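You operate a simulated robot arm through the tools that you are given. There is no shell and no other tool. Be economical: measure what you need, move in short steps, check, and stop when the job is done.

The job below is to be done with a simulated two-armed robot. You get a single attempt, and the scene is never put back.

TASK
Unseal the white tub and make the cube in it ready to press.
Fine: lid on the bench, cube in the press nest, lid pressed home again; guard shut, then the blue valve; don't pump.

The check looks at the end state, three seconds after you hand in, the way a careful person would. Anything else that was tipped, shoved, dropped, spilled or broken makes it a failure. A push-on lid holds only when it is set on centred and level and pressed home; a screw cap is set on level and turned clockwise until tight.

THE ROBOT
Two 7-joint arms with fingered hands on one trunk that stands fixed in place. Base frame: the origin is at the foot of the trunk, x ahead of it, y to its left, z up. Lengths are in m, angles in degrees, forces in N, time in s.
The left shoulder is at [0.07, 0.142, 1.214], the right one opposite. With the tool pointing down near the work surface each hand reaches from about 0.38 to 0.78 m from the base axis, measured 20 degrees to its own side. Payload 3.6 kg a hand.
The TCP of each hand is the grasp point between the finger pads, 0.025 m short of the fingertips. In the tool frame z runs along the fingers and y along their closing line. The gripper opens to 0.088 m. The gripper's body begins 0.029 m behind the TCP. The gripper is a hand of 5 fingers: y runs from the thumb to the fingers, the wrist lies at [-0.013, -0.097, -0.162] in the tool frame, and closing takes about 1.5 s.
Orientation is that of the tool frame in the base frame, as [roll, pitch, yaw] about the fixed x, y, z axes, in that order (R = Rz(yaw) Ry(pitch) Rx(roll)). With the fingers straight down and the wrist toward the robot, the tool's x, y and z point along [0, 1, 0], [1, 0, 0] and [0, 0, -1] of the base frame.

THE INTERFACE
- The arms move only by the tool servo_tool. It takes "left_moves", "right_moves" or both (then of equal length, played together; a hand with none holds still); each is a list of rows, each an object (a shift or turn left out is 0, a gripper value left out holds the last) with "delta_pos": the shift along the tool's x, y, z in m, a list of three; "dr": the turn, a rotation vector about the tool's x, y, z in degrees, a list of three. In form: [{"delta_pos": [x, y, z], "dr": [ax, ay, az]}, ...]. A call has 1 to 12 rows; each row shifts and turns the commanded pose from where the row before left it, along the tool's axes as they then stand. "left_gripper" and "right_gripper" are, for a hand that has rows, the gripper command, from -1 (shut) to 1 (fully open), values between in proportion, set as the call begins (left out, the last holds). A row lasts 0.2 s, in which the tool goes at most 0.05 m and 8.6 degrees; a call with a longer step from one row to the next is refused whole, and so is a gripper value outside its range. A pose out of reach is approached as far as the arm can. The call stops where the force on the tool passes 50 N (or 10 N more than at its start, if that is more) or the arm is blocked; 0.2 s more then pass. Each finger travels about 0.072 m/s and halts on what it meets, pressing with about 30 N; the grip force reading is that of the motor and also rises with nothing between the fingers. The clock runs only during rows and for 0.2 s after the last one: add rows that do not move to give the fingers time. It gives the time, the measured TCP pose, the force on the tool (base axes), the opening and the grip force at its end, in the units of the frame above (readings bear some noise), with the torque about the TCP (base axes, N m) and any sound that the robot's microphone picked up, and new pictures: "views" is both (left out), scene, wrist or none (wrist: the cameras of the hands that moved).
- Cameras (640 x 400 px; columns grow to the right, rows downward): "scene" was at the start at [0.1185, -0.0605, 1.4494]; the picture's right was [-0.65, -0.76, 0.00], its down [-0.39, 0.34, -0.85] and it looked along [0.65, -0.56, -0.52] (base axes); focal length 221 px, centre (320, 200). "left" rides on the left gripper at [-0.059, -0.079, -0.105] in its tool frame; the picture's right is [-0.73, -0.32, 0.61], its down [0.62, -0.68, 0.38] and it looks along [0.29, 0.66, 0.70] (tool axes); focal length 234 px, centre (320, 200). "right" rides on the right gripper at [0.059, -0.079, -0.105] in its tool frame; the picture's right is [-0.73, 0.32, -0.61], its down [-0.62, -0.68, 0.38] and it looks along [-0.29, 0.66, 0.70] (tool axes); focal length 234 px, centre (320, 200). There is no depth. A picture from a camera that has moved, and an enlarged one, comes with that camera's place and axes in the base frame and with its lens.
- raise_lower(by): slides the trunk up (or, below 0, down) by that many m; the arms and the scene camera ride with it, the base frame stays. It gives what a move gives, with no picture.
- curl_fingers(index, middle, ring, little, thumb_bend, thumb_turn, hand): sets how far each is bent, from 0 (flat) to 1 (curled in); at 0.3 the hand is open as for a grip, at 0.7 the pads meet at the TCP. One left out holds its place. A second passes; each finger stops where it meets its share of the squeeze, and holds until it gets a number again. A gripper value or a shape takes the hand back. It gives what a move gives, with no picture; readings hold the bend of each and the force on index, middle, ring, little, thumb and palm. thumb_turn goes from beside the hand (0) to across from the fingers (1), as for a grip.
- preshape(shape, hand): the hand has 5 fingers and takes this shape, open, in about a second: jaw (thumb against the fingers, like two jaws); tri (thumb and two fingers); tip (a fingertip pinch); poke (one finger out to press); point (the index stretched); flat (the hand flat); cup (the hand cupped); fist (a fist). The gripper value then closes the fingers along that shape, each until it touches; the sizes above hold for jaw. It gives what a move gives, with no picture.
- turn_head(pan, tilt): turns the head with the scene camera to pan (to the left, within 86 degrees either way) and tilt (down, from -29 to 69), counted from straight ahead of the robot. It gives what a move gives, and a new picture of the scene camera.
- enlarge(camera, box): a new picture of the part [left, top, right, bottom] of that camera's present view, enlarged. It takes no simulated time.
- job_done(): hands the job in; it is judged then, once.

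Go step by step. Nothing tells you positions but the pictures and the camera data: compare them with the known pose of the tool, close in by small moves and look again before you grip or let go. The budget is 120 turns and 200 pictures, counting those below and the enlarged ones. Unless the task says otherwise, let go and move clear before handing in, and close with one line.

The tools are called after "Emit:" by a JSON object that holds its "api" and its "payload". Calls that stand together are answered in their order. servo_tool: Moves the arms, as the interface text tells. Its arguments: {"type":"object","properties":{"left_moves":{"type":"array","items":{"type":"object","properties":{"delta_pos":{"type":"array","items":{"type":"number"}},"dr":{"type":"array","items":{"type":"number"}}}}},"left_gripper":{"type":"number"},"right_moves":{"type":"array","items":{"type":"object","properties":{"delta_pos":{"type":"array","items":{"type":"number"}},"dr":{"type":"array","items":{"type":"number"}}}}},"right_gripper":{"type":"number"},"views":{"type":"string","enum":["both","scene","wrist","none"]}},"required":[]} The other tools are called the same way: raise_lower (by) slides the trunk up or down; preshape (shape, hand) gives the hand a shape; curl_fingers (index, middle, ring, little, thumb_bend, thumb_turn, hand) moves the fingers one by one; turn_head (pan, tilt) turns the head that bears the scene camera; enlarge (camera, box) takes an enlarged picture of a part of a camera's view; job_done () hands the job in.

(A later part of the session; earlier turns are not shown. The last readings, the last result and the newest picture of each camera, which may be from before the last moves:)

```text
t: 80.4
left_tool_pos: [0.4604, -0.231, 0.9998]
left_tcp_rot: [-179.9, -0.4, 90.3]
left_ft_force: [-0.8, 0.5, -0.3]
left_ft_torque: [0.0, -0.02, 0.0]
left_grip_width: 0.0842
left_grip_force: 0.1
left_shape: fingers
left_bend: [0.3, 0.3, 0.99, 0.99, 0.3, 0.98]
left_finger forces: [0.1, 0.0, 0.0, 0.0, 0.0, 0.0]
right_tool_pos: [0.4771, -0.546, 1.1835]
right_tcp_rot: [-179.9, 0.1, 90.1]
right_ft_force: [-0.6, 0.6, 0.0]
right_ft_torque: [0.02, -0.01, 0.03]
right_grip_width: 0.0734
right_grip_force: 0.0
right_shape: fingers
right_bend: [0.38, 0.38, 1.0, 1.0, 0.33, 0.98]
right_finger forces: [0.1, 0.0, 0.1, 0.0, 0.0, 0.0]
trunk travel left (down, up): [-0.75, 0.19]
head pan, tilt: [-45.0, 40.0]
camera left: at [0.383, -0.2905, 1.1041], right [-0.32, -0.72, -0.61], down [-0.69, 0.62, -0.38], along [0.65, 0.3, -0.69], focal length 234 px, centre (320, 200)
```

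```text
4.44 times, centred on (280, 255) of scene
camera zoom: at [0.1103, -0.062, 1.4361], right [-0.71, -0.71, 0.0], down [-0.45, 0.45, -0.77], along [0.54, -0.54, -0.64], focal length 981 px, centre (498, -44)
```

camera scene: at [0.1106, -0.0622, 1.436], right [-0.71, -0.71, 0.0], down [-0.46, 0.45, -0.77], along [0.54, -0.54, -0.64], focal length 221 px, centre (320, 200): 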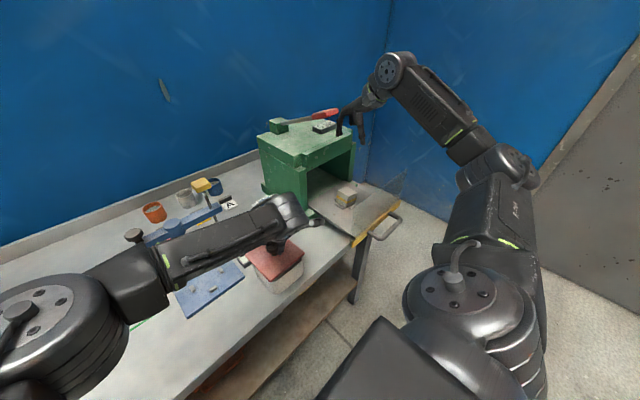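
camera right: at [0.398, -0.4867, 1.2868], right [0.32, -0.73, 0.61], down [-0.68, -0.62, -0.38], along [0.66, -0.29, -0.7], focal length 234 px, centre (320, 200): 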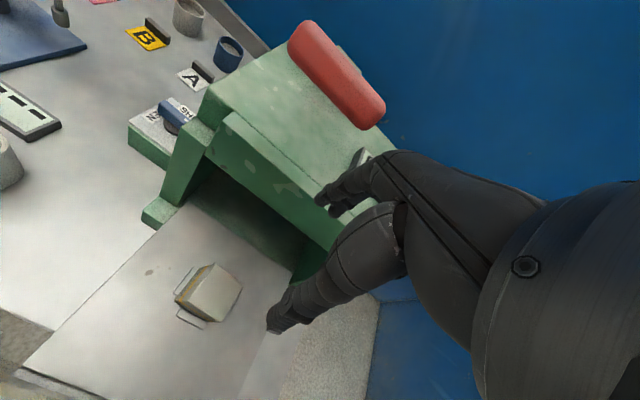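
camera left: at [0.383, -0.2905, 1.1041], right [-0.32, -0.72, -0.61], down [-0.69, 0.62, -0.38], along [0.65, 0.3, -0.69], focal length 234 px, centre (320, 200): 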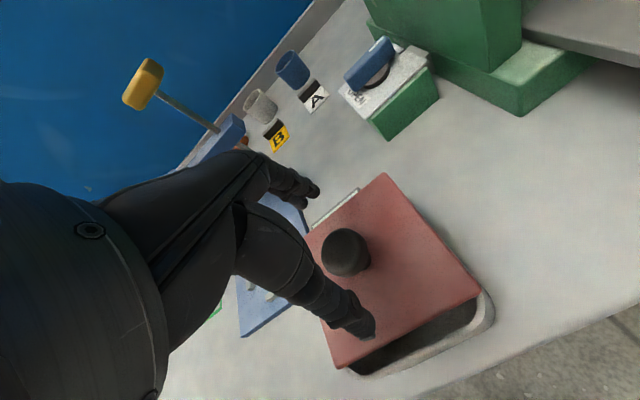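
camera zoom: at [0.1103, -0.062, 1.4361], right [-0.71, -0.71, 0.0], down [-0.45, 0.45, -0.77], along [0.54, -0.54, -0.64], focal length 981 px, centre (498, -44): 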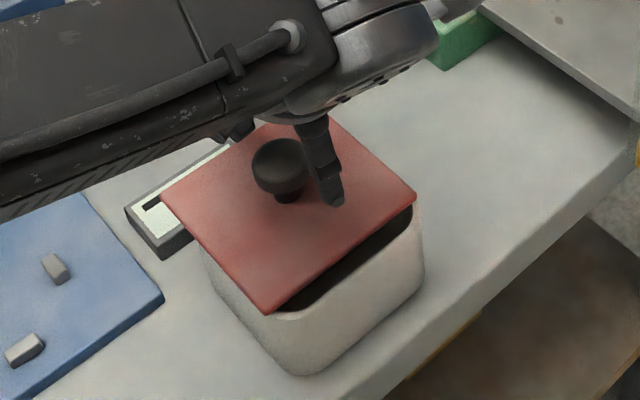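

The knob is exactly under the TCP. I'll descend to z≈0.966 and close.

Emit:
{"api": "servo_tool", "payload": {"left_moves": [{"delta_pos": [0, 0, 0.02]}, {"delta_pos": [0, 0, 0.009]}, {"delta_pos": [0, 0, 0.005]}, {}], "views": "none"}}

Emit:
{"api": "curl_fingers", "payload": {"hand": "left", "index": 0.8, "middle": 0.8, "thumb_bend": 0.8}}

Emit:
{"api": "enlarge", "payload": {"camera": "scene", "box": [230, 210, 330, 300]}}

Emit:
{"api": "enlarge", "payload": {"camera": "left", "box": [260, 160, 500, 400]}}

```text
t: 81.4
left_tool_pos: [0.4614, -0.2307, 0.9671]
left_tcp_rot: [-179.9, -0.4, 90.3]
left_ft_force: [1.0, 0.3, -0.1]
left_ft_torque: [-0.02, 0.04, 0.0]
left_grip_width: 0.0845
left_grip_force: 0.1
left_shape: fingers
left_bend: [0.3, 0.3, 0.99, 0.99, 0.3, 0.98]
left_finger forces: [0.0, 0.0, 0.0, 0.0, 0.1, 0.0]
right_tool_pos: [0.4761, -0.5455, 1.1813]
right_tcp_rot: [-180.0, 0.0, 90.1]
right_ft_force: [0.4, -0.6, 0.0]
right_ft_torque: [-0.01, 0.0, 0.03]
right_grip_width: 0.0732
right_grip_force: 0.0
right_shape: fingers
right_bend: [0.38, 0.38, 1.0, 1.0, 0.33, 0.98]
right_finger forces: [0.1, 0.1, 0.1, 0.0, 0.0, 0.1]
trunk travel left (down, up): [-0.75, 0.19]
head pan, tilt: [-45.0, 40.0]
```

```text
t: 82.4
left_tool_pos: [0.4614, -0.2308, 0.9669]
left_tcp_rot: [-179.9, -0.3, 90.2]
left_ft_force: [-0.4, 0.2, -0.6]
left_ft_torque: [-0.02, 0.04, 0.02]
left_grip_width: 0.0079
left_grip_force: 22.3
left_shape: fingers
left_bend: [0.75, 0.72, 0.99, 0.99, 0.67, 1.0]
left_finger forces: [11.9, 9.1, 0.0, 0.0, 23.8, 0.0]
right_tool_pos: [0.4766, -0.5463, 1.1822]
right_tcp_rot: [-180.0, 0.0, 90.0]
right_ft_force: [0.1, -0.1, -0.3]
right_ft_torque: [-0.01, -0.01, 0.01]
right_grip_width: 0.0728
right_grip_force: 0.0
right_shape: fingers
right_bend: [0.38, 0.38, 1.0, 1.0, 0.33, 0.98]
right_finger forces: [0.0, 0.0, 0.0, 0.1, 0.0, 0.0]
trunk travel left (down, up): [-0.75, 0.19]
head pan, tilt: [-45.0, 40.0]
```

```text
4.44 times, centred on (280, 255) of scene
camera zoom: at [0.1105, -0.0623, 1.436], right [-0.71, -0.71, 0.0], down [-0.45, 0.45, -0.77], along [0.54, -0.54, -0.64], focal length 981 px, centre (498, -44)
```

zoom: 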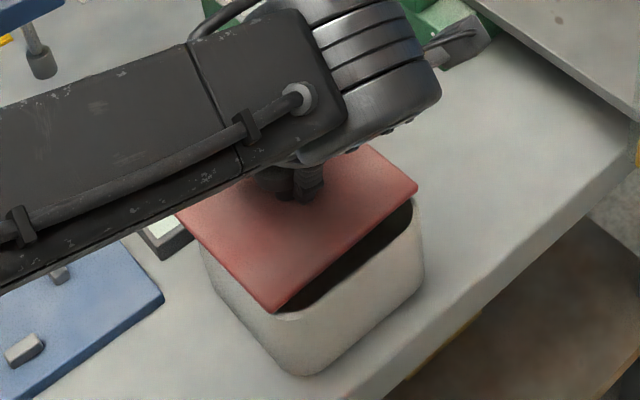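

```text
1.67 times, centred on (380, 280) of left
camera zoom: at [0.3838, -0.2911, 1.0711], right [-0.32, -0.72, -0.61], down [-0.69, 0.62, -0.38], along [0.65, 0.3, -0.69], focal length 390 px, centre (220, 67)
```

zoom: 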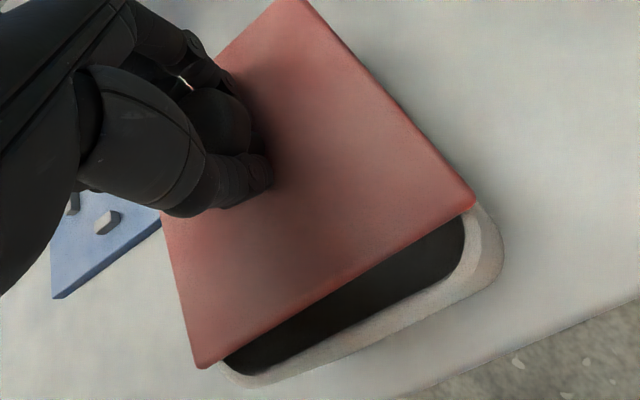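

The knob is held; the lid looks tilted a few degrees (-y side high). I'll lift 5 mm and take a full wrist picture to measure.

Emit:
{"api": "servo_tool", "payload": {"left_moves": [{"delta_pos": [0, 0, -0.005]}, {"delta_pos": [0, -0.005, -0.002]}, {}, {}], "views": "wrist"}}

Emit:
{"api": "enlarge", "payload": {"camera": "scene", "box": [230, 210, 330, 300]}}

Emit:
{"api": "enlarge", "payload": {"camera": "left", "box": [260, 120, 500, 400]}}

```text
t: 83.4
left_tool_pos: [0.4555, -0.2314, 0.9757]
left_tcp_rot: [-179.9, -0.4, 90.3]
left_ft_force: [0.5, 0.1, -1.0]
left_ft_torque: [-0.04, 0.0, 0.01]
left_grip_width: 0.0078
left_grip_force: 23.1
left_shape: fingers
left_bend: [0.75, 0.72, 0.99, 0.99, 0.67, 1.0]
left_finger forces: [11.9, 9.2, 0.1, 0.0, 24.2, 0.1]
right_tool_pos: [0.4764, -0.5464, 1.1809]
right_tcp_rot: [-180.0, 0.0, 90.0]
right_ft_force: [0.5, 0.5, -0.2]
right_ft_torque: [-0.01, -0.02, 0.01]
right_grip_width: 0.0729
right_grip_force: 0.0
right_shape: fingers
right_bend: [0.38, 0.38, 1.0, 1.0, 0.33, 0.98]
right_finger forces: [0.0, 0.0, 0.0, 0.0, 0.1, 0.0]
trunk travel left (down, up): [-0.75, 0.19]
head pan, tilt: [-45.0, 40.0]
camera left: at [0.3785, -0.2916, 1.0778], right [-0.32, -0.72, -0.61], down [-0.69, 0.62, -0.38], along [0.65, 0.3, -0.69], focal length 234 px, centre (320, 200)
```

left: 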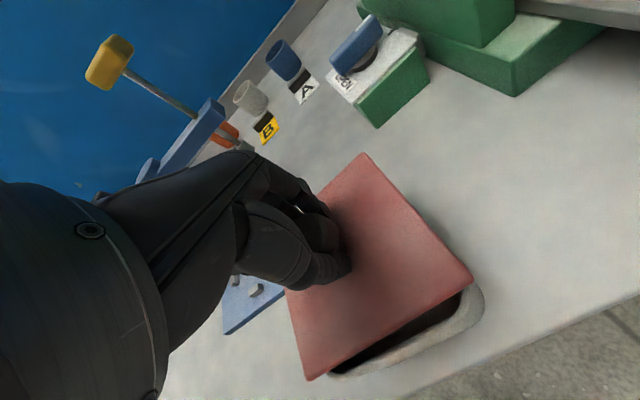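

```text
4.44 times, centred on (280, 255) of scene
camera zoom: at [0.1105, -0.0623, 1.436], right [-0.71, -0.71, 0.0], down [-0.45, 0.45, -0.77], along [0.54, -0.54, -0.64], focal length 981 px, centre (498, -44)
```

zoom: 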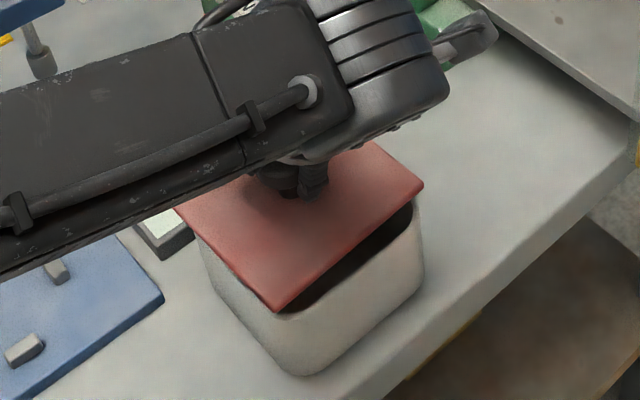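

```text
1.43 times, centred on (380, 260) of left
camera zoom: at [0.3785, -0.2916, 1.0778], right [-0.32, -0.72, -0.61], down [-0.69, 0.62, -0.38], along [0.65, 0.3, -0.69], focal length 334 px, centre (234, 114)
```

zoom: 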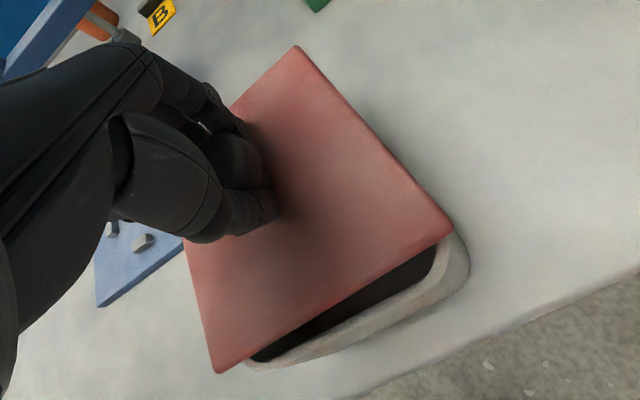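

Measured: near edge at x≈0.398 (should be 0.3895), y centre fine, -y side 3° high. I'll level it and shift -8.5 mm in x.

Emit:
{"api": "servo_tool", "payload": {"left_moves": [{"delta_pos": [-0.0005, -0.0045, -0.002], "dr": [0, 1.4, 0.5]}, {"delta_pos": [-0.001, -0.004, 0], "dr": [0, 1.4, 0.5]}, {}, {}], "views": "wrist"}}

Emit:
{"api": "enlarge", "payload": {"camera": "scene", "box": [230, 210, 330, 300]}}

Emit:
{"api": "enlarge", "payload": {"camera": "left", "box": [260, 120, 500, 400]}}

```text
t: 84.4
left_tool_pos: [0.4493, -0.224, 0.9767]
left_tcp_rot: [-179.9, -3.1, 89.2]
left_ft_force: [0.1, 0.3, -1.2]
left_ft_torque: [-0.01, 0.04, -0.02]
left_grip_width: 0.0079
left_grip_force: 22.3
left_shape: fingers
left_bend: [0.76, 0.72, 0.99, 0.99, 0.67, 1.0]
left_finger forces: [12.2, 9.0, 0.0, 0.0, 24.6, 0.1]
left hand out of reach, approached as far as the arm can: row 2
right_tool_pos: [0.4757, -0.5456, 1.1822]
right_tcp_rot: [-180.0, 0.0, 90.0]
right_ft_force: [0.2, -0.4, -0.1]
right_ft_torque: [-0.02, 0.01, -0.03]
right_grip_width: 0.0731
right_grip_force: 0.0
right_shape: fingers
right_bend: [0.38, 0.38, 1.0, 1.0, 0.33, 0.98]
right_finger forces: [0.0, 0.0, 0.0, 0.0, 0.0, 0.1]
trunk travel left (down, up): [-0.75, 0.19]
head pan, tilt: [-45.0, 40.0]
camera left: at [0.3702, -0.288, 1.0775], right [-0.33, -0.69, -0.64], down [-0.67, 0.65, -0.35], along [0.66, 0.32, -0.68], focal length 234 px, centre (320, 200)
```

left: 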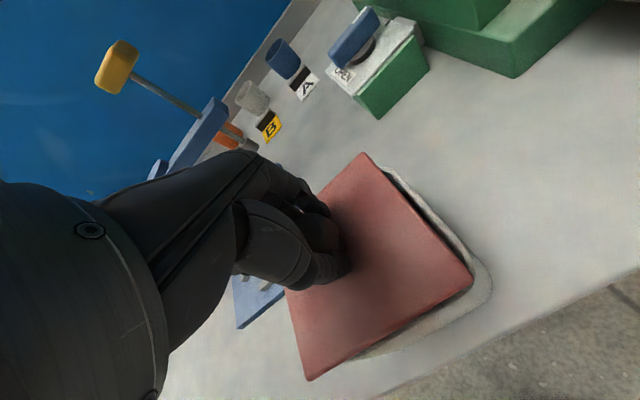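

```text
4.44 times, centred on (280, 255) of scene
camera zoom: at [0.1105, -0.0623, 1.436], right [-0.71, -0.71, 0.0], down [-0.45, 0.45, -0.77], along [0.54, -0.54, -0.64], focal length 981 px, centre (498, -44)
```

zoom: 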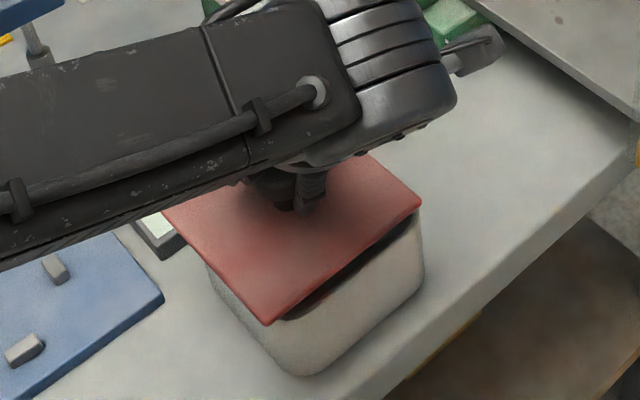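

```text
1.43 times, centred on (380, 260) of left
camera zoom: at [0.3702, -0.288, 1.0775], right [-0.33, -0.69, -0.64], down [-0.67, 0.65, -0.35], along [0.66, 0.32, -0.68], focal length 334 px, centre (234, 114)
```

zoom: 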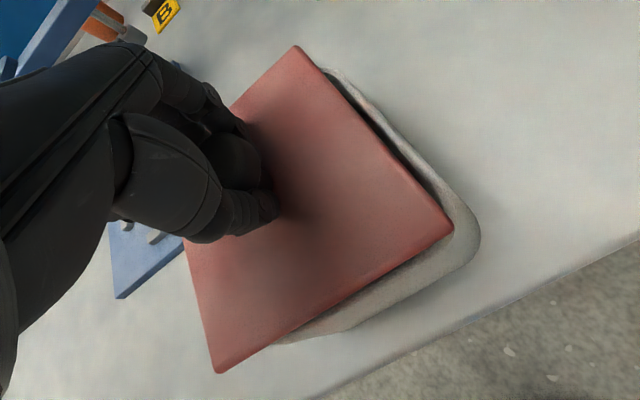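

Tilting drives the arm into its limit, so I'll return to the neutral orientation; the lid will level itself on the flat rim when released.

Emit:
{"api": "servo_tool", "payload": {"left_moves": [{"dr": [0, -2.8, 0]}, {}, {}], "views": "wrist"}}

Emit:
{"api": "enlarge", "payload": {"camera": "scene", "box": [230, 210, 330, 300]}}

```text
t: 85.2
left_tool_pos: [0.4487, -0.2241, 0.9765]
left_tcp_rot: [-179.8, -0.4, 89.3]
left_ft_force: [0.2, 0.6, -1.0]
left_ft_torque: [0.0, -0.01, -0.01]
left_grip_width: 0.0076
left_grip_force: 23.3
left_shape: fingers
left_bend: [0.76, 0.72, 0.99, 0.99, 0.67, 1.0]
left_finger forces: [12.4, 9.2, 0.0, 0.0, 24.8, 0.0]
right_tool_pos: [0.4767, -0.5464, 1.1833]
right_tcp_rot: [-180.0, 0.0, 90.1]
right_ft_force: [-0.1, 0.6, 0.4]
right_ft_torque: [0.01, 0.02, -0.01]
right_grip_width: 0.0731
right_grip_force: 0.1
right_shape: fingers
right_bend: [0.38, 0.38, 1.0, 1.0, 0.33, 0.98]
right_finger forces: [0.0, 0.0, 0.1, 0.0, 0.0, 0.0]
trunk travel left (down, up): [-0.75, 0.19]
head pan, tilt: [-45.0, 40.0]
camera left: at [0.3703, -0.2832, 1.0803], right [-0.33, -0.72, -0.61], down [-0.67, 0.63, -0.38], along [0.66, 0.29, -0.69], focal length 234 px, centre (320, 200)
```

left: 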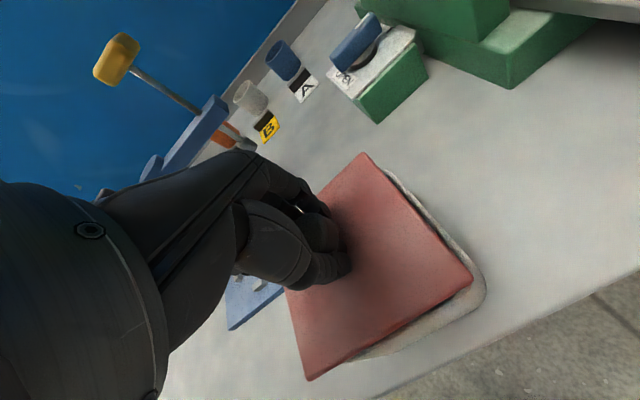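

```text
4.44 times, centred on (280, 255) of scene
camera zoom: at [0.1105, -0.0624, 1.436], right [-0.71, -0.71, 0.0], down [-0.45, 0.45, -0.77], along [0.54, -0.54, -0.64], focal length 981 px, centre (498, -44)
```

zoom: 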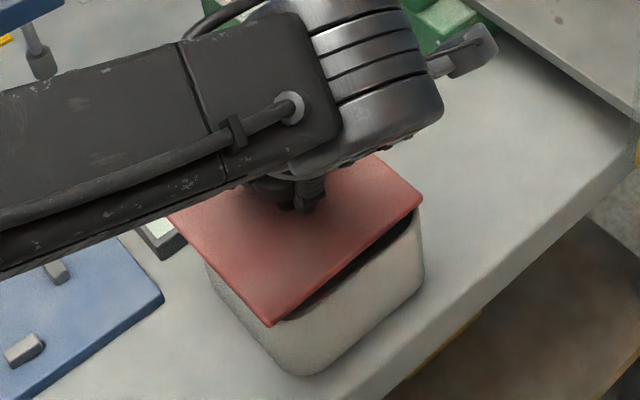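

Neutral again. Shift to the target TCP (0.447, -0.231).

Emit:
{"api": "servo_tool", "payload": {"left_moves": [{"delta_pos": [-0.0035, -0.001, 0]}, {"delta_pos": [-0.0035, -0.0008, 0]}, {}, {}], "views": "wrist"}}

Emit:
{"api": "enlarge", "payload": {"camera": "scene", "box": [230, 210, 330, 300]}}

Emit:
{"api": "enlarge", "payload": {"camera": "left", "box": [260, 120, 500, 400]}}

```text
t: 86.2
left_tool_pos: [0.4467, -0.2314, 0.9761]
left_tcp_rot: [-179.9, -0.4, 89.3]
left_ft_force: [-0.7, -0.3, -0.6]
left_ft_torque: [0.01, -0.01, 0.0]
left_grip_width: 0.0074
left_grip_force: 23.4
left_shape: fingers
left_bend: [0.76, 0.72, 0.99, 0.99, 0.67, 1.0]
left_finger forces: [12.4, 9.1, 0.0, 0.0, 25.0, 0.1]
right_tool_pos: [0.477, -0.5466, 1.1819]
right_tcp_rot: [-179.9, 0.0, 90.1]
right_ft_force: [-0.1, 0.6, -0.2]
right_ft_torque: [0.01, -0.01, -0.01]
right_grip_width: 0.073
right_grip_force: 0.1
right_shape: fingers
right_bend: [0.38, 0.38, 1.0, 1.0, 0.33, 0.98]
right_finger forces: [0.1, 0.0, 0.0, 0.0, 0.0, 0.1]
trunk travel left (down, up): [-0.75, 0.19]
head pan, tilt: [-45.0, 40.0]
camera left: at [0.3677, -0.2898, 1.0808], right [-0.33, -0.72, -0.61], down [-0.67, 0.63, -0.38], along [0.66, 0.29, -0.69], focal length 234 px, centre (320, 200)
```

left: 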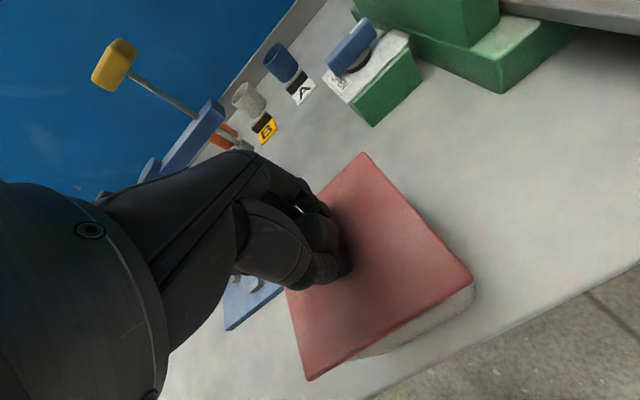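

```text
4.44 times, centred on (280, 255) of scene
camera zoom: at [0.1105, -0.0624, 1.436], right [-0.71, -0.71, 0.0], down [-0.45, 0.45, -0.77], along [0.54, -0.54, -0.64], focal length 981 px, centre (498, -44)
```

zoom: 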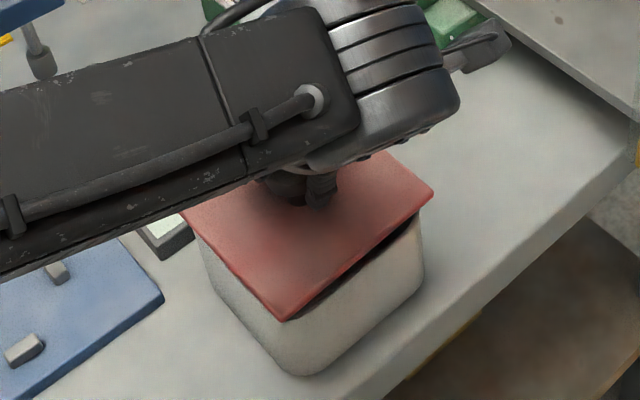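

```text
1.43 times, centred on (380, 260) of left
camera zoom: at [0.3677, -0.2898, 1.0808], right [-0.33, -0.72, -0.61], down [-0.67, 0.63, -0.38], along [0.66, 0.29, -0.69], focal length 334 px, centre (234, 114)
```

zoom: 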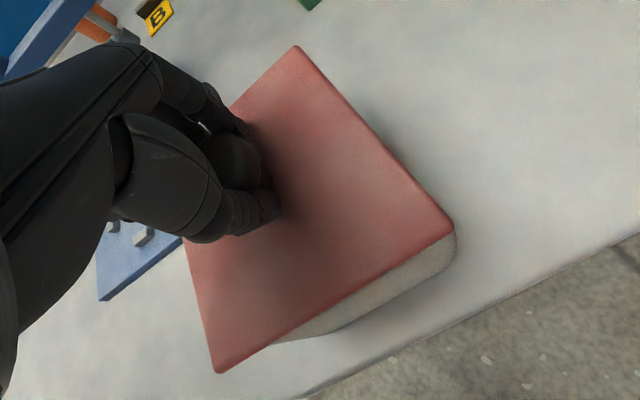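

Now the lid covers the tub properly and matches the target view (only height remains). Lowering to contact.

Emit:
{"api": "servo_tool", "payload": {"left_moves": [{"delta_pos": [0.001, 0.001, 0.004]}, {"delta_pos": [0, 0, 0.003]}, {"delta_pos": [0, 0, 0.002]}, {}], "views": "none"}}

Emit:
{"api": "enlarge", "payload": {"camera": "scene", "box": [230, 210, 330, 300]}}

```text
t: 87.2
left_tool_pos: [0.4478, -0.2283, 0.968]
left_tcp_rot: [-179.8, -0.5, 89.2]
left_ft_force: [-0.2, 0.4, 0.1]
left_ft_torque: [0.01, -0.03, -0.01]
left_grip_width: 0.0079
left_grip_force: 23.7
left_shape: fingers
left_bend: [0.76, 0.72, 0.99, 0.99, 0.67, 1.0]
left_finger forces: [12.6, 9.7, 0.0, 0.1, 25.5, 0.0]
right_tool_pos: [0.4766, -0.5471, 1.1822]
right_tcp_rot: [-180.0, 0.0, 90.2]
right_ft_force: [1.4, 0.2, 1.1]
right_ft_torque: [0.0, 0.0, -0.01]
right_grip_width: 0.073
right_grip_force: 0.1
right_shape: fingers
right_bend: [0.38, 0.38, 1.0, 1.0, 0.33, 0.98]
right_finger forces: [0.0, 0.0, 0.1, 0.0, 0.0, 0.0]
trunk travel left (down, up): [-0.75, 0.19]
head pan, tilt: [-45.0, 40.0]
```

```text
4.44 times, centred on (280, 255) of scene
camera zoom: at [0.1104, -0.0622, 1.436], right [-0.71, -0.71, 0.0], down [-0.45, 0.45, -0.77], along [0.54, -0.54, -0.64], focal length 981 px, centre (498, -44)
```

zoom: 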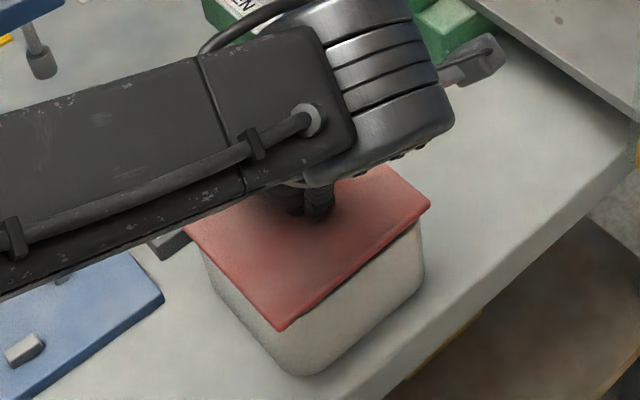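

Within a few mm; a small shift (-1.5, -2 mm) and lower to contact.

Emit:
{"api": "servo_tool", "payload": {"left_moves": [{"delta_pos": [-0.002, -0.0015, 0.0]}, {"delta_pos": [0, 0, 0.002]}, {"delta_pos": [0, 0, 0.002]}, {}], "views": "wrist"}}

Emit:
{"api": "enlarge", "payload": {"camera": "scene", "box": [230, 210, 330, 300]}}

```text
t: 88.2
left_tool_pos: [0.446, -0.2302, 0.9638]
left_tcp_rot: [180.0, -0.4, 89.3]
left_ft_force: [0.2, -3.5, 10.8]
left_ft_torque: [0.05, -0.14, -0.04]
left_grip_width: 0.0073
left_grip_force: 26.7
left_shape: fingers
left_bend: [0.76, 0.73, 0.99, 0.99, 0.67, 1.0]
left_finger forces: [12.2, 11.9, 0.0, 0.1, 28.8, 0.0]
right_tool_pos: [0.476, -0.5473, 1.1829]
right_tcp_rot: [179.9, -0.1, 90.0]
right_ft_force: [-0.4, 0.2, 0.4]
right_ft_torque: [-0.02, 0.02, 0.01]
right_grip_width: 0.0729
right_grip_force: 0.0
right_shape: fingers
right_bend: [0.38, 0.38, 1.0, 1.0, 0.33, 0.98]
right_finger forces: [0.0, 0.0, 0.0, 0.0, 0.0, 0.0]
trunk travel left (down, up): [-0.75, 0.19]
head pan, tilt: [-45.0, 40.0]
heard: snap
camera left: at [0.3673, -0.2897, 1.068], right [-0.33, -0.72, -0.61], down [-0.67, 0.63, -0.38], along [0.66, 0.29, -0.69], focal length 234 px, centre (320, 200)
```

left: 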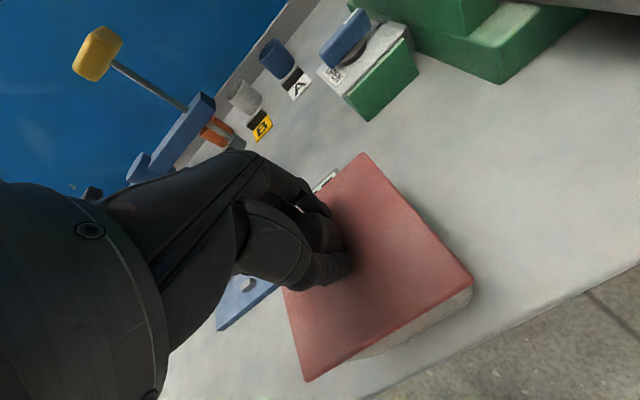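

```text
4.44 times, centred on (280, 255) of scene
camera zoom: at [0.109, -0.0625, 1.4363], right [-0.71, -0.71, 0.0], down [-0.45, 0.45, -0.77], along [0.54, -0.54, -0.64], focal length 981 px, centre (498, -44)
```

zoom: 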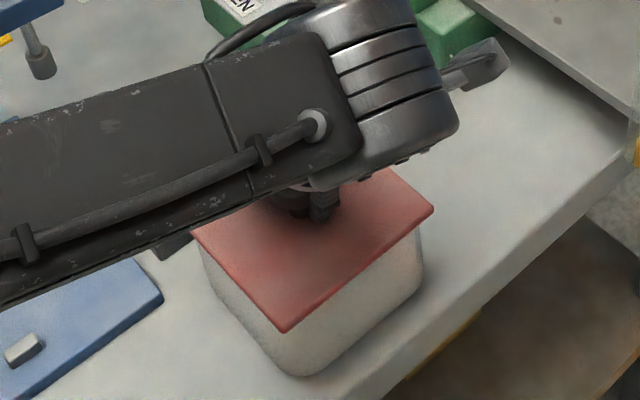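

A snap — the lid seated and its outline matches the original view. I'll release gradually.

Emit:
{"api": "curl_fingers", "payload": {"hand": "left", "index": 0.6, "middle": 0.6, "thumb_bend": 0.5}}

```text
t: 89.2
left_tool_pos: [0.4461, -0.23, 0.9645]
left_tcp_rot: [179.9, -0.4, 89.3]
left_ft_force: [4.4, -6.7, 29.2]
left_ft_torque: [-0.26, 0.13, 0.0]
left_grip_width: 0.0194
left_grip_force: 15.4
left_shape: fingers
left_bend: [0.62, 0.61, 0.99, 0.99, 0.58, 0.99]
left_finger forces: [10.9, 3.0, 0.0, 0.0, 16.9, 0.0]
right_tool_pos: [0.474, -0.5457, 1.1838]
right_tcp_rot: [179.9, 0.0, 90.0]
right_ft_force: [0.0, -0.3, 0.4]
right_ft_torque: [-0.01, -0.01, -0.03]
right_grip_width: 0.073
right_grip_force: 0.1
right_shape: fingers
right_bend: [0.38, 0.38, 1.0, 1.0, 0.33, 0.98]
right_finger forces: [0.1, 0.1, 0.1, 0.0, 0.1, 0.0]
trunk travel left (down, up): [-0.75, 0.19]
head pan, tilt: [-45.0, 40.0]
```

Fingertips press on the lid; I'll raise 3 mm and open further.

Emit:
{"api": "servo_tool", "payload": {"left_moves": [{"delta_pos": [0, 0, -0.003]}, {}], "views": "none"}}

Emit:
{"api": "curl_fingers", "payload": {"hand": "left", "index": 0.45, "middle": 0.45, "thumb_bend": 0.4}}

```text
t: 89.8
left_tool_pos: [0.4455, -0.2305, 0.9659]
left_tcp_rot: [-179.8, -0.5, 89.3]
left_ft_force: [-1.1, -2.3, 3.6]
left_ft_torque: [-0.02, -0.03, -0.01]
left_grip_width: 0.0289
left_grip_force: 2.6
left_shape: fingers
left_bend: [0.61, 0.61, 0.99, 0.99, 0.5, 1.0]
left_finger forces: [4.3, 1.2, 0.0, 0.1, 0.1, 0.0]
right_tool_pos: [0.4761, -0.5454, 1.1816]
right_tcp_rot: [179.9, 0.0, 90.2]
right_ft_force: [-0.3, -0.5, -0.4]
right_ft_torque: [0.0, 0.01, -0.01]
right_grip_width: 0.0729
right_grip_force: 0.1
right_shape: fingers
right_bend: [0.38, 0.38, 1.0, 1.0, 0.33, 0.98]
right_finger forces: [0.1, 0.0, 0.1, 0.1, 0.0, 0.1]
trunk travel left (down, up): [-0.75, 0.19]
head pan, tilt: [-45.0, 40.0]
```

```text
t: 90.8
left_tool_pos: [0.4464, -0.2313, 0.9655]
left_tcp_rot: [-179.9, -0.3, 89.3]
left_ft_force: [0.1, 0.2, 2.3]
left_ft_torque: [0.02, -0.03, -0.01]
left_grip_width: 0.0572
left_grip_force: 1.2
left_shape: fingers
left_bend: [0.45, 0.46, 0.99, 0.99, 0.4, 0.99]
left_finger forces: [0.1, 1.9, 0.0, 0.0, 0.1, 0.0]
right_tool_pos: [0.4757, -0.5453, 1.1824]
right_tcp_rot: [-179.9, 0.0, 90.1]
right_ft_force: [0.9, -0.1, 0.5]
right_ft_torque: [-0.01, -0.01, 0.01]
right_grip_width: 0.0728
right_grip_force: 0.1
right_shape: fingers
right_bend: [0.38, 0.38, 1.0, 1.0, 0.33, 0.98]
right_finger forces: [0.0, 0.0, 0.0, 0.0, 0.0, 0.1]
trunk travel left (down, up): [-0.75, 0.19]
head pan, tilt: [-45.0, 40.0]
```

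The fingers are clear of the knob (0.057 m gap). I'll rise straight up and inspect the lid.

Emit:
{"api": "servo_tool", "payload": {"left_moves": [{"delta_pos": [0, 0, -0.005]}, {"delta_pos": [0, 0, -0.02]}, {"delta_pos": [0, 0, -0.03]}, {"delta_pos": [0, 0, -0.035]}, {"delta_pos": [0, 0, -0.035]}, {}], "views": "wrist"}}

Emit:
{"api": "enlarge", "payload": {"camera": "scene", "box": [230, 210, 330, 300]}}

Emit:
{"api": "enlarge", "payload": {"camera": "left", "box": [320, 180, 520, 380]}}

```text
t: 92.2
left_tool_pos: [0.4485, -0.2336, 1.0908]
left_tcp_rot: [-180.0, -0.4, 89.4]
left_ft_force: [0.2, -0.4, 0.3]
left_ft_torque: [0.02, 0.01, -0.04]
left_grip_width: 0.0577
left_grip_force: 0.1
left_shape: fingers
left_bend: [0.45, 0.45, 0.99, 0.99, 0.4, 0.99]
left_finger forces: [0.0, 0.1, 0.1, 0.0, 0.1, 0.0]
right_tool_pos: [0.4775, -0.5467, 1.1816]
right_tcp_rot: [-180.0, 0.0, 90.1]
right_ft_force: [0.2, -0.3, 0.6]
right_ft_torque: [0.04, -0.04, 0.0]
right_grip_width: 0.073
right_grip_force: 0.1
right_shape: fingers
right_bend: [0.38, 0.38, 1.0, 1.0, 0.33, 0.98]
right_finger forces: [0.0, 0.0, 0.0, 0.1, 0.0, 0.0]
trunk travel left (down, up): [-0.75, 0.19]
head pan, tilt: [-45.0, 40.0]
camera left: at [0.3697, -0.293, 1.1944], right [-0.33, -0.72, -0.61], down [-0.67, 0.63, -0.38], along [0.66, 0.29, -0.7], focal length 234 px, centre (320, 200)
```

left: 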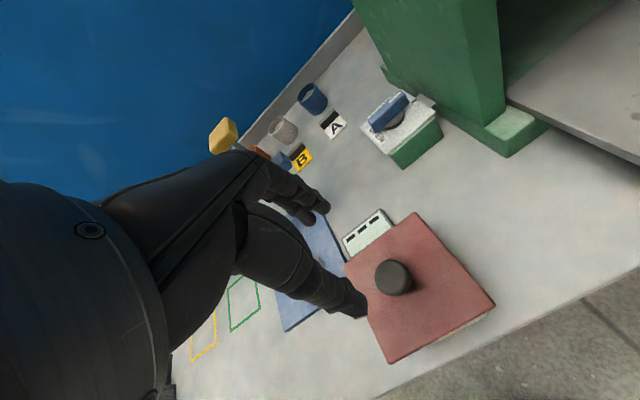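

```text
4.44 times, centred on (280, 255) of scene
camera zoom: at [0.1109, -0.0623, 1.436], right [-0.71, -0.71, 0.0], down [-0.46, 0.45, -0.77], along [0.54, -0.54, -0.64], focal length 981 px, centre (498, -44)
```

zoom: 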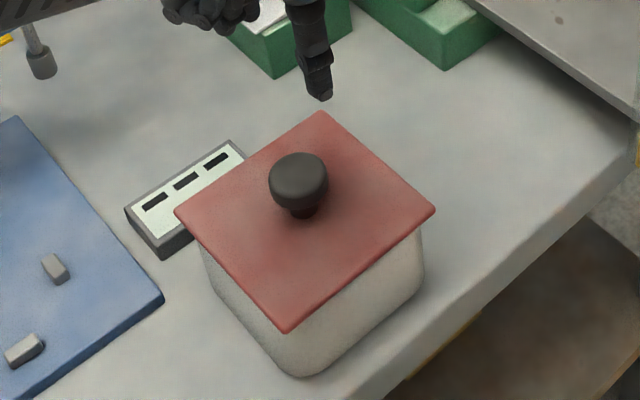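

```text
2.00 times, centred on (420, 280) of left
camera zoom: at [0.3697, -0.293, 1.1944], right [-0.33, -0.72, -0.61], down [-0.67, 0.63, -0.38], along [0.66, 0.29, -0.7], focal length 468 px, centre (120, 40)
```

zoom: 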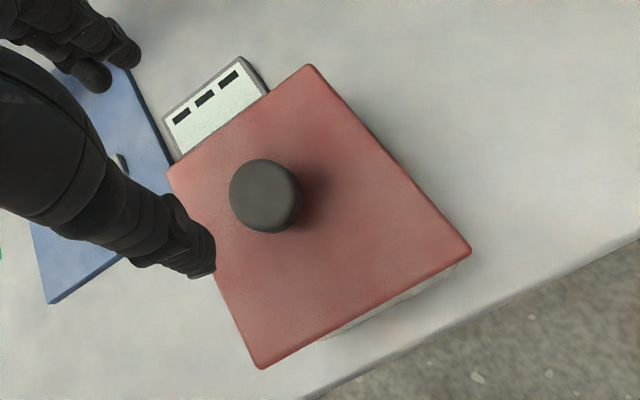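

The lid's outline matches the original sealed view exactly. Next I'll park the left arm and bring the right hand (jaw, closed) back behind the guard handle.

Emit:
{"api": "preshape", "payload": {"hand": "right", "shape": "jaw"}}

Emit:
{"api": "servo_tool", "payload": {"left_moves": [{"delta_pos": [0, 0, -0.04]}, {"delta_pos": [0.02, 0, -0.04]}, {"delta_pos": [0.04, 0, -0.02]}, {"delta_pos": [0.045, 0, 0]}, {"delta_pos": [0.045, 0, 0]}, {"delta_pos": [0.045, 0, 0]}, {"delta_pos": [0.03, 0, 0]}, {}], "right_moves": [{"delta_pos": [0.002, -0.03, 0]}, {"delta_pos": [0.002, -0.035, 0]}, {"delta_pos": [0.002, -0.04, 0]}, {"delta_pos": [0.002, -0.04, 0]}, {"delta_pos": [0, -0.04, 0]}, {"delta_pos": [0, -0.04, 0]}, {"delta_pos": [0, -0.018, 0]}, {}], "right_gripper": -1}}

```text
t: 93.1
left_tool_pos: [0.4474, -0.235, 1.0909]
left_tcp_rot: [-179.8, -0.4, 89.3]
left_ft_force: [0.5, 0.3, 0.6]
left_ft_torque: [0.0, 0.0, 0.01]
left_grip_width: 0.0578
left_grip_force: 0.1
left_shape: fingers
left_bend: [0.45, 0.45, 0.99, 0.99, 0.4, 0.99]
left_finger forces: [0.0, 0.0, 0.1, 0.1, 0.0, 0.1]
right_tool_pos: [0.4766, -0.5457, 1.1826]
right_tcp_rot: [180.0, -0.1, 90.2]
right_ft_force: [-0.8, 0.1, -0.4]
right_ft_torque: [0.03, -0.02, 0.0]
right_grip_width: 0.0876
right_grip_force: 0.2
right_shape: jaw
right_bend: [0.3, 0.3, 0.3, 0.3, 0.3, 0.98]
right_finger forces: [0.1, 0.1, 0.1, 0.0, 0.1, 0.0]
trunk travel left (down, up): [-0.75, 0.19]
head pan, tilt: [-45.0, 40.0]
```

```text
t: 94.9
left_tool_pos: [0.4518, -0.0063, 1.196]
left_tcp_rot: [-179.8, -0.5, 89.2]
left_ft_force: [-0.3, 0.5, -0.4]
left_ft_torque: [0.02, -0.01, 0.0]
left_grip_width: 0.0576
left_grip_force: 0.0
left_shape: fingers
left_bend: [0.45, 0.45, 0.99, 0.99, 0.4, 0.99]
left_finger forces: [0.0, 0.0, 0.0, 0.0, 0.0, 0.0]
right_tool_pos: [0.2319, -0.5403, 1.1826]
right_tcp_rot: [-179.9, -0.1, 90.1]
right_ft_force: [0.2, 0.1, 0.3]
right_ft_torque: [-0.01, 0.0, 0.0]
right_grip_width: 0.0001
right_grip_force: 30.0
right_shape: jaw
right_bend: [0.7, 0.7, 0.7, 0.7, 0.4, 1.0]
right_finger forces: [0.1, 0.0, 0.0, 0.0, 0.0, 0.0]
trunk travel left (down, up): [-0.75, 0.19]
head pan, tilt: [-45.0, 40.0]
camera scene: at [0.1109, -0.0632, 1.4359], right [-0.71, -0.71, 0.0], down [-0.46, 0.46, -0.77], along [0.54, -0.54, -0.64], focal length 221 px, centre (320, 200)
camera right: at [0.1541, -0.4812, 1.2875], right [0.32, -0.73, 0.61], down [-0.68, -0.62, -0.38], along [0.66, -0.29, -0.7], focal length 234 px, centre (320, 200)
camera left: at [0.3735, -0.0664, 1.3005], right [-0.33, -0.72, -0.61], down [-0.67, 0.64, -0.38], along [0.66, 0.29, -0.69], focal length 234 px, centre (320, 200)
```

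scene: 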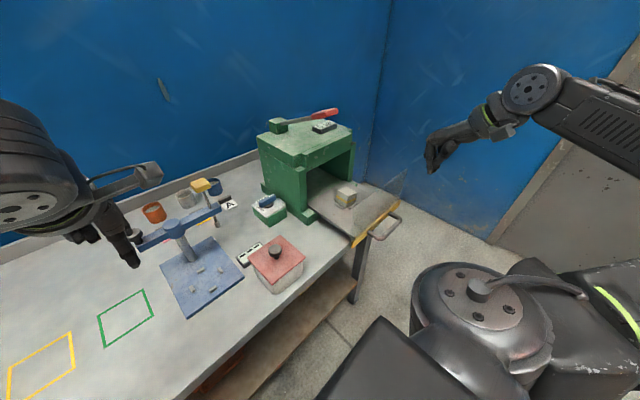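
right: 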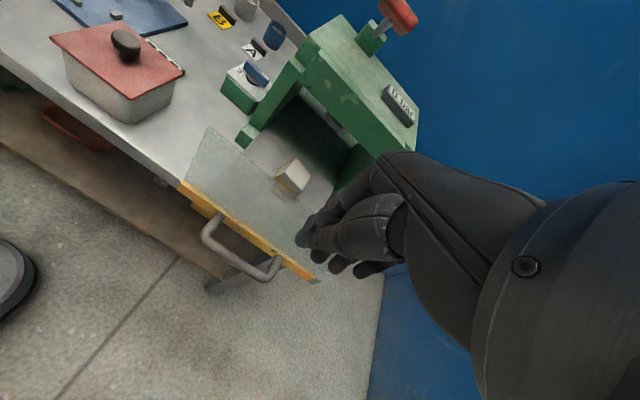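
left: 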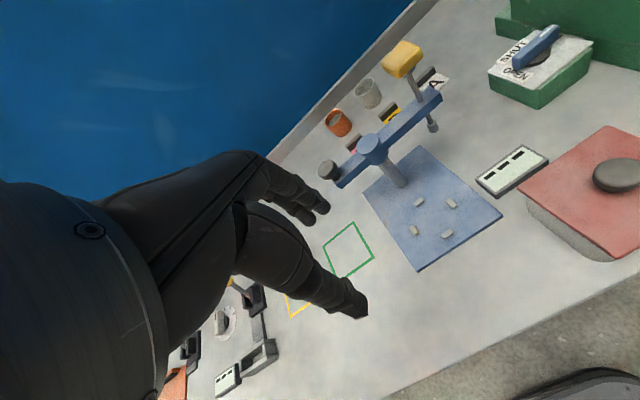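

The handle bar is at x≈0.283, y≈-0.541, z≈0.91–0.94. I'll descend behind it (x≈0.232).

Emit:
{"api": "servo_tool", "payload": {"right_moves": [{"delta_pos": [0, 0, 0.045]}, {"delta_pos": [0, 0, 0.045]}, {"delta_pos": [0, 0, 0.045]}, {"delta_pos": [0, 0, 0.045]}, {"delta_pos": [0, 0, 0.045]}, {"delta_pos": [0, 0, 0.03]}, {}]}}

Emit:
{"api": "enlarge", "payload": {"camera": "scene", "box": [320, 160, 480, 280]}}

```text
t: 96.5
left_tool_pos: [0.4509, -0.0067, 1.1975]
left_tcp_rot: [-180.0, -0.3, 89.3]
left_ft_force: [0.2, 0.0, -0.7]
left_ft_torque: [-0.01, -0.02, 0.01]
left_grip_width: 0.0576
left_grip_force: 0.1
left_shape: fingers
left_bend: [0.45, 0.45, 0.99, 0.99, 0.4, 0.99]
left_finger forces: [0.0, 0.0, 0.0, 0.0, 0.0, 0.0]
right_tool_pos: [0.2367, -0.5368, 0.9259]
right_tcp_rot: [-180.0, 0.0, 89.9]
right_ft_force: [-0.2, 0.9, -0.3]
right_ft_torque: [-0.04, 0.01, 0.02]
right_grip_width: 0.0
right_grip_force: 30.0
right_shape: jaw
right_bend: [0.7, 0.7, 0.7, 0.7, 0.4, 1.0]
right_finger forces: [0.1, 0.1, 0.0, 0.1, 0.0, 0.1]
trunk travel left (down, up): [-0.75, 0.19]
head pan, tilt: [-45.0, 40.0]
camera scene: at [0.1101, -0.0618, 1.4361], right [-0.71, -0.71, 0.0], down [-0.45, 0.45, -0.77], along [0.54, -0.54, -0.64], focal length 221 px, centre (320, 200)
camera right: at [0.158, -0.4775, 1.0305], right [0.32, -0.73, 0.61], down [-0.68, -0.62, -0.38], along [0.66, -0.29, -0.7], focal length 234 px, centre (320, 200)
```

scene: 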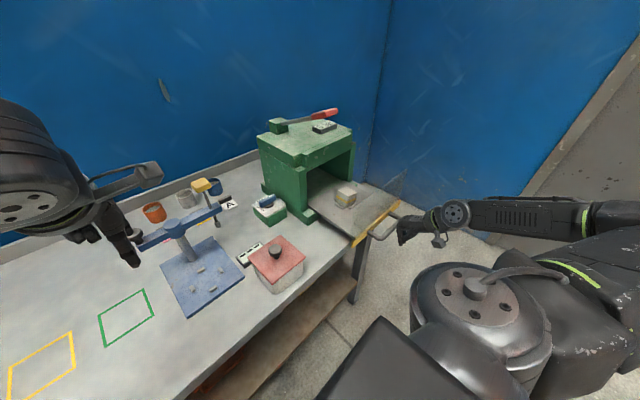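
right: 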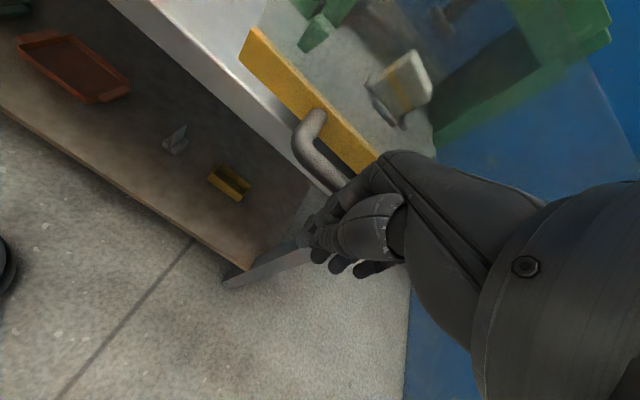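

```text
3.33 times, centred on (400, 220) of scene
camera zoom: at [0.1101, -0.0618, 1.4361], right [-0.71, -0.71, 0.0], down [-0.45, 0.45, -0.77], along [0.54, -0.54, -0.64], focal length 736 px, centre (53, 133)
```

zoom: 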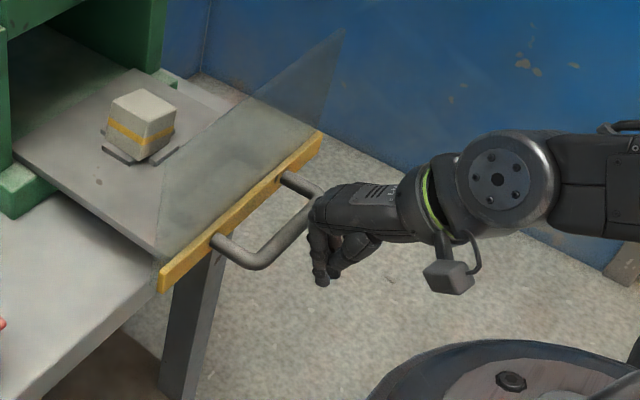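

The fingers are right behind the handle bar. I'll push in +x in steps.

Emit:
{"api": "servo_tool", "payload": {"right_moves": [{"delta_pos": [0, 0.01, 0]}, {"delta_pos": [0, 0.01, 0]}, {"delta_pos": [0, 0.01, 0]}, {"delta_pos": [0, 0.01, 0]}, {}], "views": "scene"}}

Emit:
{"api": "enlarge", "payload": {"camera": "scene", "box": [300, 150, 460, 280]}}

```text
t: 97.7
left_tool_pos: [0.4505, -0.0067, 1.1962]
left_tcp_rot: [-179.8, -0.4, 89.3]
left_ft_force: [-0.7, -0.3, -0.6]
left_ft_torque: [0.01, -0.04, 0.0]
left_grip_width: 0.0579
left_grip_force: 0.0
left_shape: fingers
left_bend: [0.45, 0.45, 0.99, 0.99, 0.4, 0.99]
left_finger forces: [0.0, 0.1, 0.1, 0.1, 0.0, 0.0]
right_tool_pos: [0.271, -0.5393, 0.9273]
right_tcp_rot: [180.0, -0.1, 90.1]
right_ft_force: [-0.2, -0.1, 0.2]
right_ft_torque: [0.03, -0.04, 0.01]
right_grip_width: 0.0003
right_grip_force: 29.9
right_shape: jaw
right_bend: [0.7, 0.7, 0.7, 0.7, 0.41, 1.0]
right_finger forces: [0.1, 0.9, 0.0, 0.0, 0.0, 0.0]
trunk travel left (down, up): [-0.75, 0.19]
head pan, tilt: [-45.0, 40.0]
camera scene: at [0.1098, -0.0619, 1.4361], right [-0.71, -0.71, 0.0], down [-0.45, 0.45, -0.77], along [0.54, -0.54, -0.64], focal length 221 px, centre (320, 200)
```

scene: 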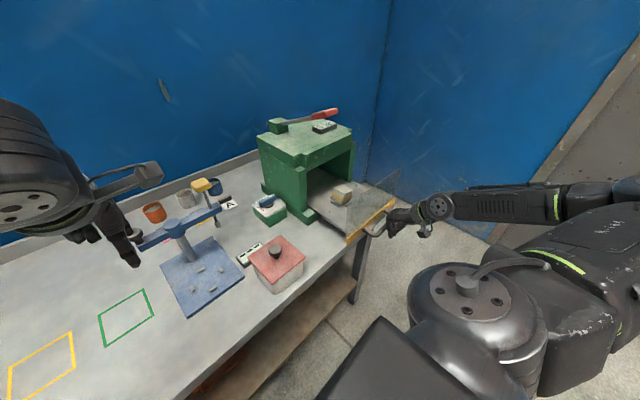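

```text
3.08 times, centred on (380, 215) of scene
camera zoom: at [0.1098, -0.0619, 1.4361], right [-0.71, -0.71, 0.0], down [-0.45, 0.45, -0.77], along [0.54, -0.54, -0.64], focal length 679 px, centre (135, 154)
```

zoom: 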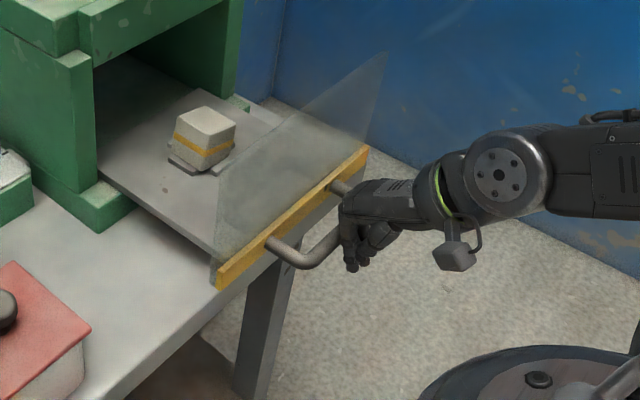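

The guard is sliding easily and the cube rides along. I'll keep pushing.

Emit:
{"api": "servo_tool", "payload": {"right_moves": [{"delta_pos": [0, 0.01, 0]}, {"delta_pos": [0, 0.01, 0]}, {"delta_pos": [0, 0.01, 0]}, {"delta_pos": [0, 0.01, 0]}, {"delta_pos": [0, 0.01, 0]}, {"delta_pos": [0, 0.01, 0]}, {"delta_pos": [0, 0.01, 0]}, {"delta_pos": [0, 0.01, 0]}, {"delta_pos": [0, 0.01, 0]}, {"delta_pos": [0, 0.01, 0]}, {}], "views": "scene"}}

Emit:
{"api": "enlarge", "payload": {"camera": "scene", "box": [280, 120, 440, 260]}}

```text
t: 100.1
left_tool_pos: [0.4504, -0.007, 1.1958]
left_tcp_rot: [-179.9, -0.4, 89.3]
left_ft_force: [0.5, -0.3, -0.1]
left_ft_torque: [-0.03, -0.04, -0.01]
left_grip_width: 0.0576
left_grip_force: 0.1
left_shape: fingers
left_bend: [0.45, 0.45, 0.99, 0.99, 0.4, 0.99]
left_finger forces: [0.0, 0.0, 0.0, 0.1, 0.1, 0.1]
right_tool_pos: [0.3742, -0.5386, 0.9276]
right_tcp_rot: [-179.9, 0.0, 90.2]
right_ft_force: [-1.5, 0.5, 0.1]
right_ft_torque: [0.02, -0.02, -0.02]
right_grip_width: 0.0001
right_grip_force: 29.7
right_shape: jaw
right_bend: [0.7, 0.7, 0.7, 0.7, 0.72, 1.0]
right_finger forces: [0.1, 0.0, 0.1, 0.0, 0.0, 0.1]
trunk travel left (down, up): [-0.75, 0.19]
head pan, tilt: [-45.0, 40.0]
camera scene: at [0.11, -0.062, 1.4361], right [-0.71, -0.71, 0.0], down [-0.45, 0.45, -0.77], along [0.54, -0.54, -0.64], focal length 221 px, centre (320, 200)
```

scene: 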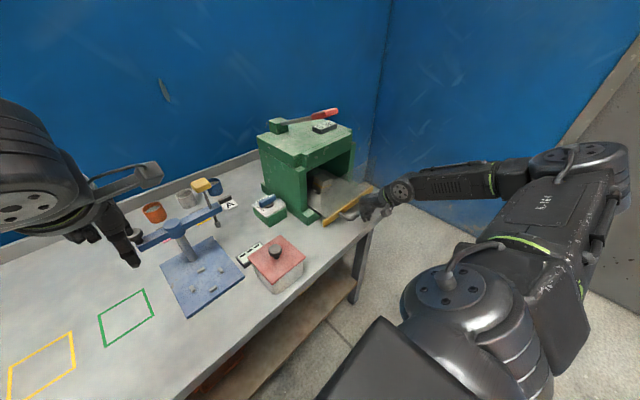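

```text
2.86 times, centred on (360, 190) of scene
camera zoom: at [0.11, -0.062, 1.4361], right [-0.71, -0.71, 0.0], down [-0.45, 0.45, -0.77], along [0.54, -0.54, -0.64], focal length 631 px, centre (206, 229)
```

zoom: 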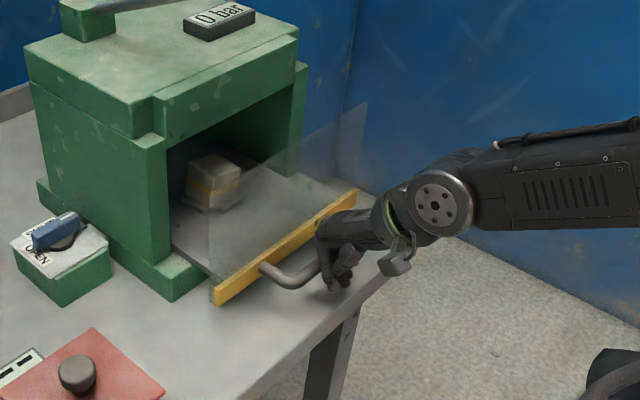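

More than half way in. I'll continue until it stops against the frame.

Emit:
{"api": "servo_tool", "payload": {"right_moves": [{"delta_pos": [0, 0.01, 0]}, {"delta_pos": [0, 0.01, 0]}, {"delta_pos": [0, 0.01, 0]}, {"delta_pos": [0, 0.01, 0]}, {"delta_pos": [0, 0.01, 0]}, {"delta_pos": [0, 0.01, 0]}, {"delta_pos": [0, 0.01, 0]}, {}], "views": "scene"}}

Emit:
{"api": "enlarge", "payload": {"camera": "scene", "box": [260, 110, 420, 250]}}

```text
t: 101.9
left_tool_pos: [0.4526, -0.0073, 1.1976]
left_tcp_rot: [-179.9, -0.5, 89.3]
left_ft_force: [0.5, 0.7, -0.2]
left_ft_torque: [-0.01, -0.02, -0.01]
left_grip_width: 0.0577
left_grip_force: 0.1
left_shape: fingers
left_bend: [0.45, 0.45, 0.99, 0.99, 0.4, 0.99]
left_finger forces: [0.0, 0.0, 0.0, 0.0, 0.0, 0.0]
right_tool_pos: [0.4443, -0.5379, 0.9284]
right_tcp_rot: [-180.0, 0.1, 90.2]
right_ft_force: [0.2, -0.4, -0.2]
right_ft_torque: [0.0, -0.02, -0.04]
right_grip_width: 0.0
right_grip_force: 30.0
right_shape: jaw
right_bend: [0.7, 0.7, 0.7, 0.7, 0.72, 1.0]
right_finger forces: [0.0, 0.0, 0.0, 0.0, 0.0, 0.0]
trunk travel left (down, up): [-0.75, 0.19]
head pan, tilt: [-45.0, 40.0]
camera scene: at [0.1102, -0.062, 1.436], right [-0.71, -0.71, 0.0], down [-0.45, 0.45, -0.77], along [0.54, -0.54, -0.64], focal length 221 px, centre (320, 200)
```

scene: 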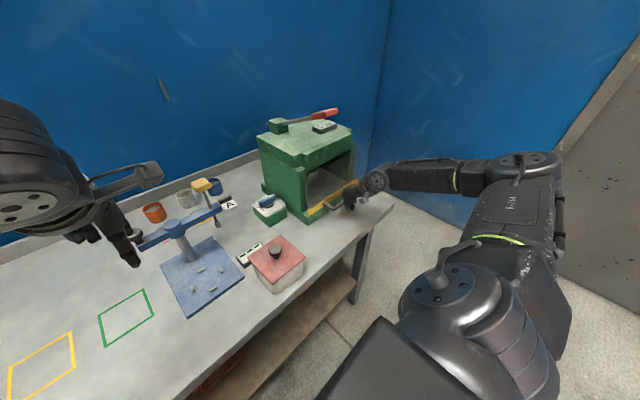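

```text
2.86 times, centred on (340, 180) of scene
camera zoom: at [0.1102, -0.062, 1.436], right [-0.71, -0.71, 0.0], down [-0.45, 0.45, -0.77], along [0.54, -0.54, -0.64], focal length 631 px, centre (263, 257)
```

zoom: 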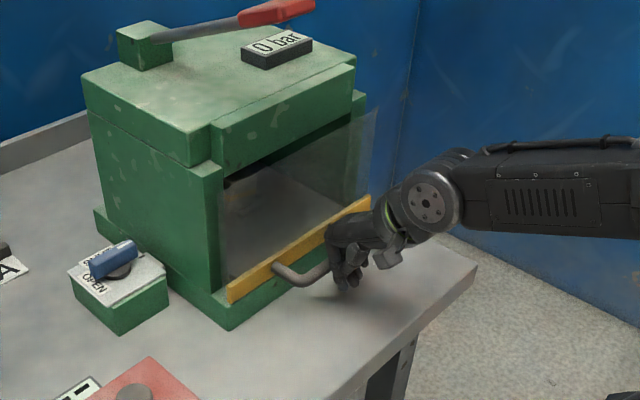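

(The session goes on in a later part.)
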